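You operate a simulated robot arm through the tools that you are given. There is no shell and no other tool. Be economical: measure what you need, move in short steps, check, and stop when the job is done.

Carry out the task below with a simulated robot arm. There is one attempt and no reset: what you move stays moved.

TASK
Take the green cloth and leave it on the brown drip tray.
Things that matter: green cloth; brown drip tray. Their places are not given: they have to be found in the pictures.

It is judged by the outcome, as a careful person would: the job done as asked, and still so three seconds after it is handed in. It fails if anything else is knocked over, pushed out of place, dropped, spilled or broken.

THE ROBOT
A 6-joint arm with a two-finger parallel gripper, fixed in place. Base frame: the origin is at the foot of the arm, x ahead of it, y to its left, z up; the work surface is at about z = 0. Lengths are in m, angles in rad, forces in N, time in s.
With the tool pointing down near the work surface it reaches from about 0.14 to 0.58 m from the base axis. Its first joint turns from -1.152 to 1.152 rad. Payload 2.1 kg.
Tool frame: the origin (TCP) lies between the finger pads and is the grasp point; the fingertips stand 0.03 m ahead of it; z points along the fingers, y is the line along which they close. The gripper opens to 0.094 m. The fingers are 0.028 m wide and 0.01 m thick; the gripper's body (0.05 by 0.096 m) begins 0.055 m behind the TCP.
Orientation is that of the tool frame in the base frame, as a unit quaternion [x, y, z, w]. With the fingers straight down and closing along the base's y, the tool's x points along the base's -x, its y along +y and its z along -z.

THE INTERFACE
- The arm moves only by the tool move_arm. Its argument "targets" is a list of rows, each an object of numbers (a shift or turn left out is 0, a gripper value left out holds the last): "fingers": the finger opening in m, from 0 to 0.094; "x", "y", "z": the shift along the tool's x, y, z in m; "yaw": the turn about the tool's z in rad. In form: [{"fingers": .., "x": .., "y": .., "z": .., "yaw": ..}, ...]. A call has 1 to 8 rows; each row is the pose to reach, as a shift and turn from the pose commanded when the call began, along the tool's axes at that moment. A row lasts 0.2 s, in which the tool goes at most 0.05 m and 0.15 rad; a call with a longer step from one row to the next is refused whole, and so is a gripper value outside its range. A pose out of reach is approached as far as the arm can. The call stops where the force on the tool passes 40 N (or 10 N more than at its start, if that is more) or the arm is blocked; 0.2 s more then pass. The fingers move at their own pace (about 0.072 m/s each) and stop on an object; they squeeze with about 24 N. The grip force told is the motor's: it shows also when the fingers shut on nothing. Time passes only in rows, and 0.2 s behind the last, so rows that repeat a pose let the fingers close. It gives the time, the measured TCP pose, the force on the tool (base axes), the opening and the grip force at its end, in the units of the frame above (readings bear some noise), and new pictures: "show" is both (left out), scene, wrist or none.
- Cameras (640 x 400 px; columns grow to the right, rows downward): "scene" is fixed at [0.0554, -0.3705, 0.489]; the picture's right is [0.77, -0.63, 0.00], its down [-0.33, -0.41, -0.85] and it looks along [0.54, 0.66, -0.53] (base axes); focal length 374 px, centre (320, 200). "wrist" rides on the gripper at [-0.037, 0, -0.058] in the tool frame; the picture's right is [0.00, -1.00, 0.00], its down [0.97, 0.00, -0.24] and it looks along [0.24, 0.00, 0.97] (tool axes); focal length 218 px, centre (320, 200).
- probe_pixels(camera, pixels): for up to 12 pixels [column, row] of the newest picture of that camera ("zoom" is the newest enlarged one), the place [x, y, z] in the base frame of the surface seen there, good to about 0.002 m. No time passes.
- inspect(camera, box): a new picture of the part [left, top, right, bottom] of that camera's present view, enlarged. No time passes.
- close_job(): hands the job in; it is judged then, once.

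Work in short steps. Measure before you move; look again where a grasp or a placing could have gone wrong, and mend it. You have 60 turns and 120 pictures in all, the two below and enlarged ones among them. Open the gripper and draw the arm clear of the work before you hand the job in, unless the task says otherwise; then end with one line.

The tools are called after "Call:" by a JSON object that holds its "api" and its "payload". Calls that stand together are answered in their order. move_arm: Moves the arm, as the interface text tells. Its arguments: {"type":"object","properties":{"targets":{"type":"array","items":{"type":"object","properties":{"fingers":{"type":"number"},"x":{"type":"number"},"y":{"type":"number"},"z":{"type":"number"},"yaw":{"type":"number"}}}},"show":{"type":"string","enum":["both","scene","wrist","none"]}},"required":["targets"]} The other tools are called the same way: probe_pixels (camera, pixels) gives the place of the surface under pixels of a picture; inspect (camera, box) takes an enlarged picture of a part of a camera's view; close_job () hands the job in.

At the start:

```text
t: 0.0
ee_pos: [0.3052, 0.0352, 0.2292]
orientation: [-0.001, 1.0, 0.0, 0.0]
force: [-0.9, 0.9, 0.1]
grip_width: 0.0941
gripper_force: 0.1
```

scene: 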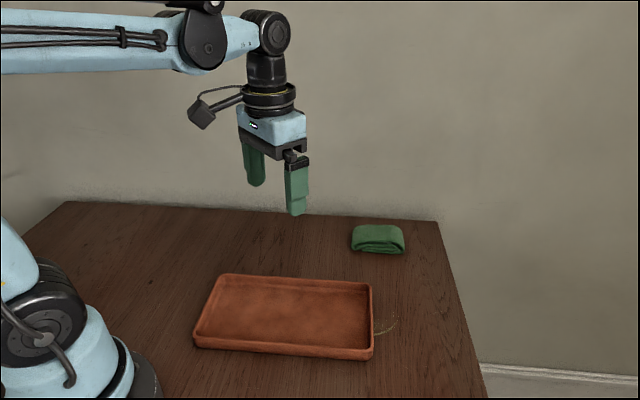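
wrist: 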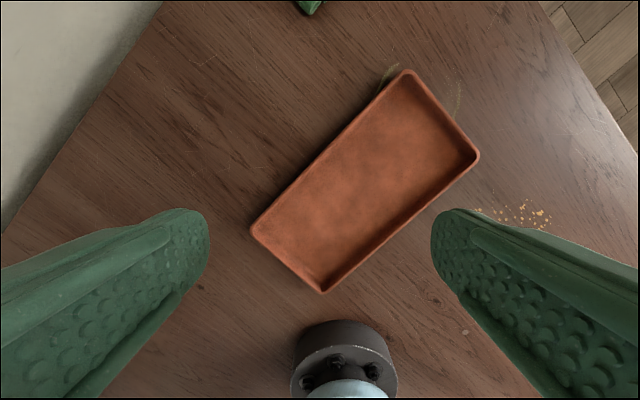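

The green cloth is around (378,240) in the scene picture and the tray around (285,315). I'll enlarge the cloth and probe both.

Call:
{"api": "inspect", "payload": {"camera": "scene", "box": [320, 200, 440, 275]}}

Call:
{"api": "probe_pixels", "payload": {"camera": "scene", "pixels": [[352, 246], [354, 228], [400, 228], [404, 250], [360, 253], [378, 238], [340, 250], [222, 275], [372, 284], [370, 358], [196, 346], [285, 315]]}}

```text
5.33 times, centred on (380, 238) of scene
```

zoom: 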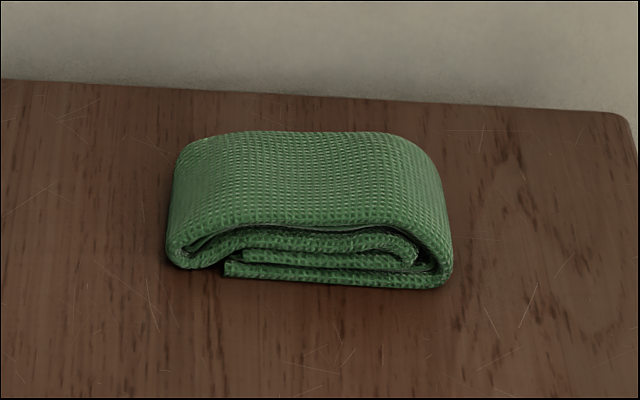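

```text
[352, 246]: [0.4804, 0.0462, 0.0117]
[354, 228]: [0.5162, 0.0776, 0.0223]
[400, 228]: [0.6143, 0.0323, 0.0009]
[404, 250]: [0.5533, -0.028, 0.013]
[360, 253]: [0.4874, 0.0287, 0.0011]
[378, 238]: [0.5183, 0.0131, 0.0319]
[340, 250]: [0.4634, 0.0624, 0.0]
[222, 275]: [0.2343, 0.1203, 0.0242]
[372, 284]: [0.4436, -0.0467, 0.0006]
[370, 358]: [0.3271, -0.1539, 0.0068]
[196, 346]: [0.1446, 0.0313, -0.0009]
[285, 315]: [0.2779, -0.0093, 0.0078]
```

I need the cloth's outline and the tray's corners more exactly.

Call:
{"api": "probe_pixels", "payload": {"camera": "zoom", "pixels": [[172, 250], [178, 170], [210, 140], [390, 138], [430, 165], [447, 270], [420, 285], [230, 272], [200, 230], [420, 225], [300, 180], [300, 136]]}}

Call:
{"api": "probe_pixels", "payload": {"camera": "scene", "pixels": [[224, 277], [368, 285], [369, 349], [199, 340], [290, 279], [280, 345], [230, 290], [355, 300], [355, 335], [215, 330]]}}

```text
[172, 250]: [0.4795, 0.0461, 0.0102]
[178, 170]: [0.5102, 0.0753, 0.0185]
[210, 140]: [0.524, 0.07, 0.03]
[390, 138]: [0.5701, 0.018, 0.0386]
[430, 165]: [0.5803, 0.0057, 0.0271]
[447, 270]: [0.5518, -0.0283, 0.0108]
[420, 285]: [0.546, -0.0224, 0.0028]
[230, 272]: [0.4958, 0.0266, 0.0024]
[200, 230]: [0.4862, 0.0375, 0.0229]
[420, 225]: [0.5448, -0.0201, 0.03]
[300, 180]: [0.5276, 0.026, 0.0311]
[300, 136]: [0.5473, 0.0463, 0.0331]
```

```text
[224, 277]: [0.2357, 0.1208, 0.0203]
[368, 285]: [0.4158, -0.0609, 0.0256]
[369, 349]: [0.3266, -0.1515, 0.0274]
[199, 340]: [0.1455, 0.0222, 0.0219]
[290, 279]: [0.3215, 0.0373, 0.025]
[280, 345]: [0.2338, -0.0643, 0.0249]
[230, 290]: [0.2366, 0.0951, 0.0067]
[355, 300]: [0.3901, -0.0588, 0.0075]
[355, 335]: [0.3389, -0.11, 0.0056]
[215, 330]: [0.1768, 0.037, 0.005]
```

The cloth's centre is about (0.53, 0.025), with its long axis along (1,-1), its short axis about 0.05 m and its height about 0.033 m. The tray's centre is about (0.281, -0.017). I'll go above the cloth with the fingers turned 45°.

Call:
{"api": "move_arm", "payload": {"targets": [{"fingers": 0.094, "x": -0.0375, "y": -0.0017, "z": 0.013, "yaw": 0.131}, {"x": -0.075, "y": -0.0033, "z": 0.026, "yaw": 0.262}, {"x": -0.1125, "y": -0.005, "z": 0.039, "yaw": 0.393}, {"x": -0.15, "y": -0.0067, "z": 0.052, "yaw": 0.524}, {"x": -0.1875, "y": -0.0083, "z": 0.065, "yaw": 0.655}, {"x": -0.225, "y": -0.01, "z": 0.08, "yaw": 0.785}, {"x": -0.225, "y": -0.01, "z": 0.08, "yaw": 0.785}]}}

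```text
t: 1.6
ee_pos: [0.5306, 0.0237, 0.1472]
orientation: [0.384, 0.923, 0.001, 0.001]
force: [0.4, -0.1, 0.2]
grip_width: 0.0937
gripper_force: 0.0
```

scene: 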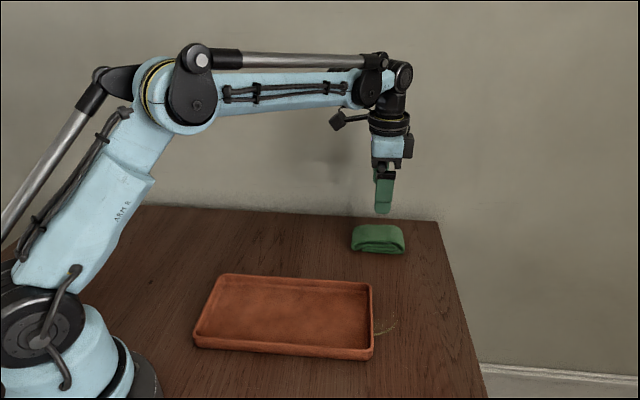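
wrist: 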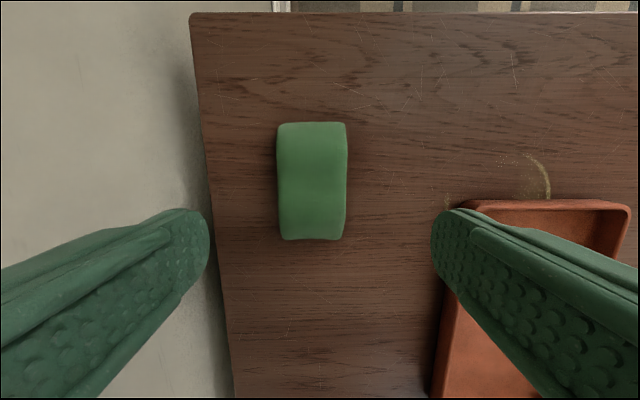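

The cloth is aligned with the fingers in the wrist picture (278–347, 122–240). I'll measure its outline and the wall's clearance.

Call:
{"api": "probe_pixels", "payload": {"camera": "wrist", "pixels": [[281, 128], [344, 128], [341, 234], [284, 234], [312, 180], [279, 180], [346, 180], [150, 150], [150, 190], [205, 180]]}}

```text
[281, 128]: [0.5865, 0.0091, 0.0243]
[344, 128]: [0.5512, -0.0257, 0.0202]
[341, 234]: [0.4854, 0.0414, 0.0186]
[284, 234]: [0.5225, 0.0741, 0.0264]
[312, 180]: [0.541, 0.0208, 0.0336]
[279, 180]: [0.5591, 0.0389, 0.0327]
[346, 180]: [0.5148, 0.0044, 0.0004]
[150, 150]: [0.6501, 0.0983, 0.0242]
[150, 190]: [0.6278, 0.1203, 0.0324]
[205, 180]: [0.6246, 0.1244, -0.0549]
```

Measured centre is (0.536, 0.025). Next I correct by about 5 mm and descend until the fingertips are about 6 mm above the table.

Call:
{"api": "move_arm", "payload": {"targets": [{"fingers": 0.08, "x": -0.003, "y": 0.0045, "z": 0.03}, {"x": -0.003, "y": 0.0045, "z": 0.06}, {"x": -0.003, "y": 0.0045, "z": 0.09}, {"x": -0.003, "y": 0.0045, "z": 0.105}, {"x": -0.003, "y": 0.0045, "z": 0.111}, {"x": -0.003, "y": 0.0045, "z": 0.111}]}}

```text
t: 3.0
ee_pos: [0.5358, 0.0252, 0.0384]
orientation: [0.383, 0.924, 0.0, 0.0]
force: [0.7, -0.2, 0.3]
grip_width: 0.08
gripper_force: 0.1
```

scene: 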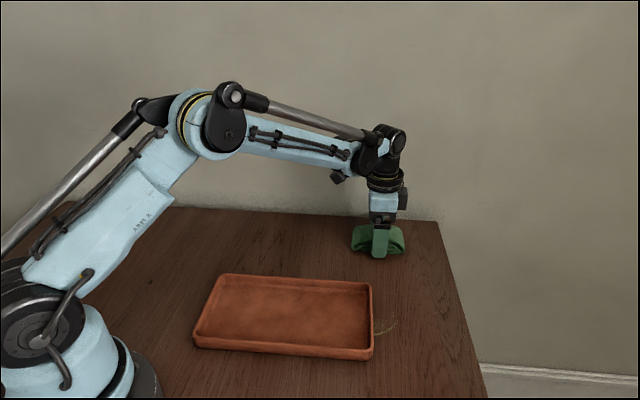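
wrist: 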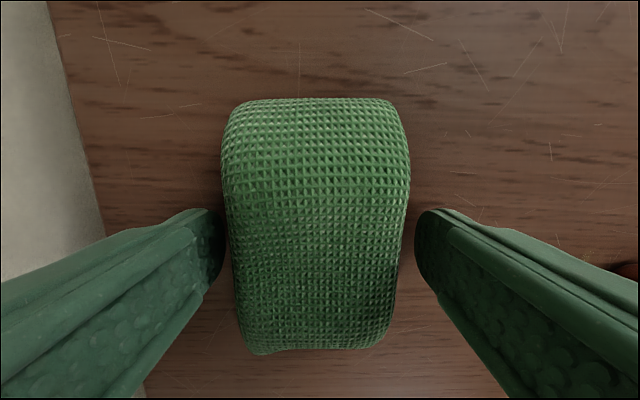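

The fingers straddle the cloth evenly (columns 222 and 415). I'll go 3 mm lower and close.

Call:
{"api": "move_arm", "payload": {"targets": [{"z": 0.003}, {"fingers": 0.0, "z": 0.003}, {"z": 0.003}, {"z": 0.003}, {"z": 0.003}], "show": "wrist"}}

```text
t: 4.2
ee_pos: [0.5361, 0.0266, 0.034]
orientation: [0.383, 0.924, -0.001, 0.001]
force: [-0.7, -0.1, 0.3]
grip_width: 0.0624
gripper_force: 24.0
```

wrist: 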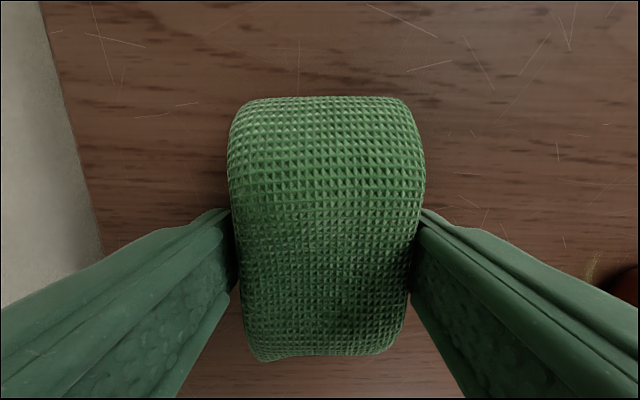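

The fingers hold at 0.062 m with 24 N, so the cloth is gripped. I'll lift it 0.1 m.

Call:
{"api": "move_arm", "payload": {"targets": [{"z": -0.015}, {"z": -0.045}, {"z": -0.075}, {"z": -0.1}, {"z": -0.1}]}}

```text
t: 5.4
ee_pos: [0.535, 0.0258, 0.1344]
orientation: [0.383, 0.924, -0.001, 0.0]
force: [0.4, 0.1, -0.2]
grip_width: 0.0624
gripper_force: 24.0
```

scene: 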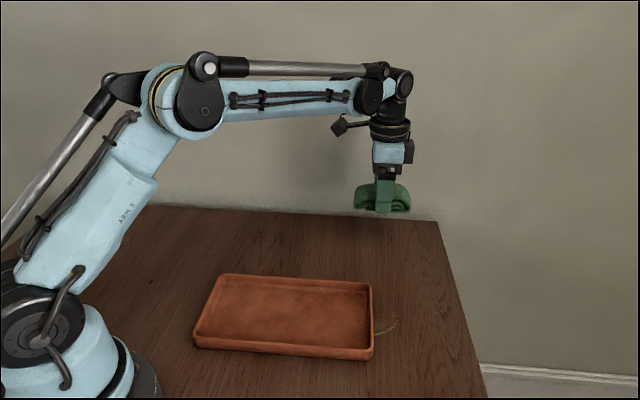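
wrist: 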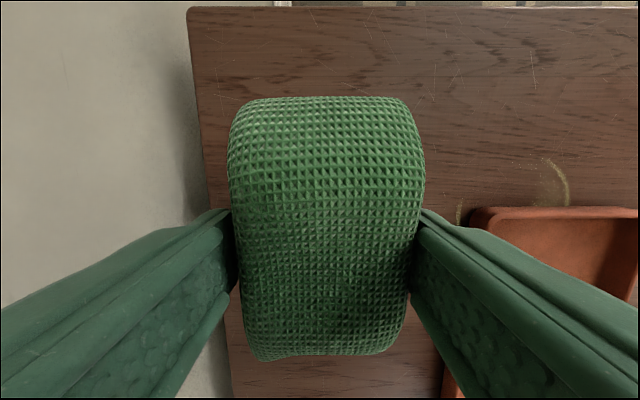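

The cloth is held firmly. I'll carry it over the tray's centre.

Call:
{"api": "move_arm", "payload": {"targets": [{"x": 0.0213, "y": -0.03}, {"x": 0.0426, "y": -0.06}, {"x": 0.0639, "y": -0.09}, {"x": 0.0851, "y": -0.12}, {"x": 0.1064, "y": -0.15}, {"x": 0.1277, "y": -0.18}, {"x": 0.149, "y": -0.21}, {"x": 0.149, "y": -0.21}]}}

```text
t: 7.2
ee_pos: [0.2808, -0.0165, 0.1371]
orientation: [0.383, 0.924, 0.0, 0.0]
force: [-0.2, 0.2, 0.1]
grip_width: 0.0621
gripper_force: 24.2
```

scene: 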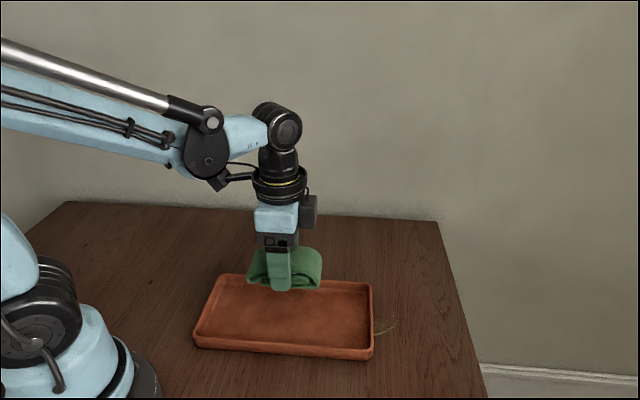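
wrist: 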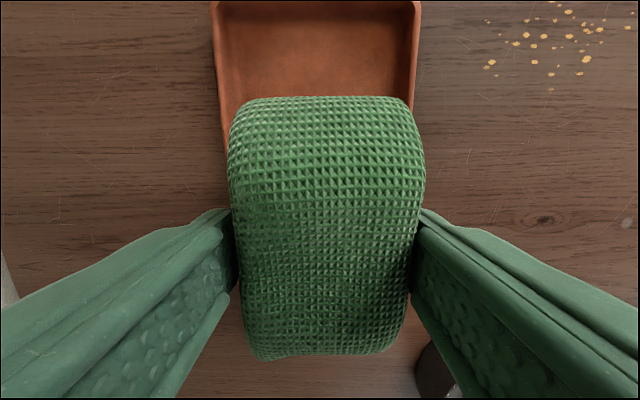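

It is centred over the tray (columns 215–418 in the wrist picture). I'll lower it to just above the tray's floor, which is at z about 0.007.

Call:
{"api": "move_arm", "payload": {"targets": [{"z": 0.03}, {"z": 0.06}, {"z": 0.08}, {"z": 0.09}, {"z": 0.094}, {"z": 0.094}]}}

```text
t: 8.6
ee_pos: [0.2822, -0.016, 0.0415]
orientation: [0.382, 0.924, 0.0, 0.0]
force: [-1.9, 0.1, 17.5]
grip_width: 0.0624
gripper_force: 24.0
```

scene: 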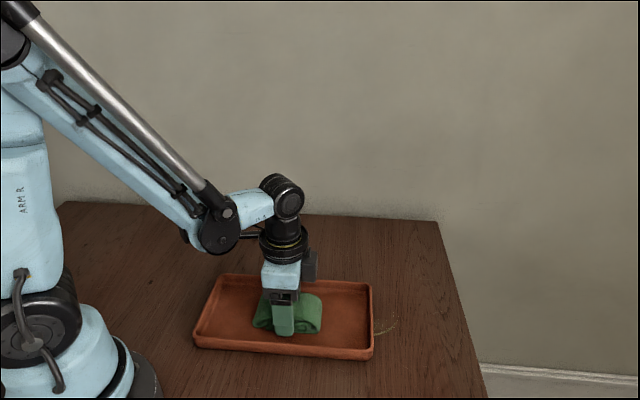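
wrist: 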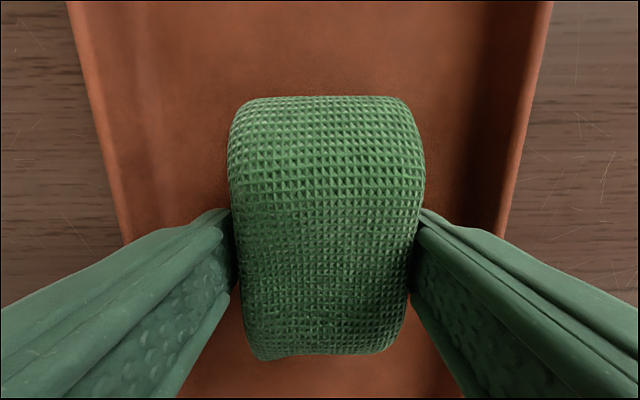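

The force of 17.5 N upward shows the cloth resting on the tray's floor. I'll open to 0.078 (the tray's walls leave room) and rise straight up.

Call:
{"api": "move_arm", "payload": {"targets": [{"fingers": 0.0624, "z": -0.002}, {"fingers": 0.078, "z": -0.002}, {"z": -0.002}, {"z": -0.02}, {"z": -0.05}, {"z": -0.09}, {"z": -0.13}, {"z": -0.16}]}}

```text
t: 10.4
ee_pos: [0.2824, -0.0185, 0.2027]
orientation: [0.382, 0.924, 0.0, 0.0]
force: [1.1, 0.3, -0.5]
grip_width: 0.0778
gripper_force: 0.0
```

scene: 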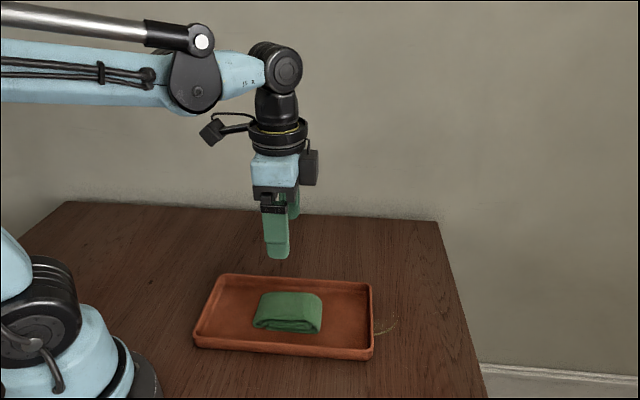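
wrist: 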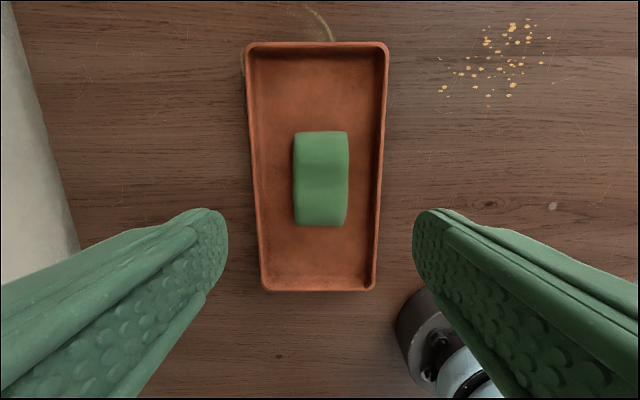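

The cloth lies flat inside the tray, the tray hasn't moved, and the arm is clear, so I'm handing the job in.

Call:
{"api": "close_job", "payload": {}}

```text
The job is handed in.
```

The green cloth is lying flat in the middle of the brown drip tray, the gripper is open and clear above it, and the tray did not move.
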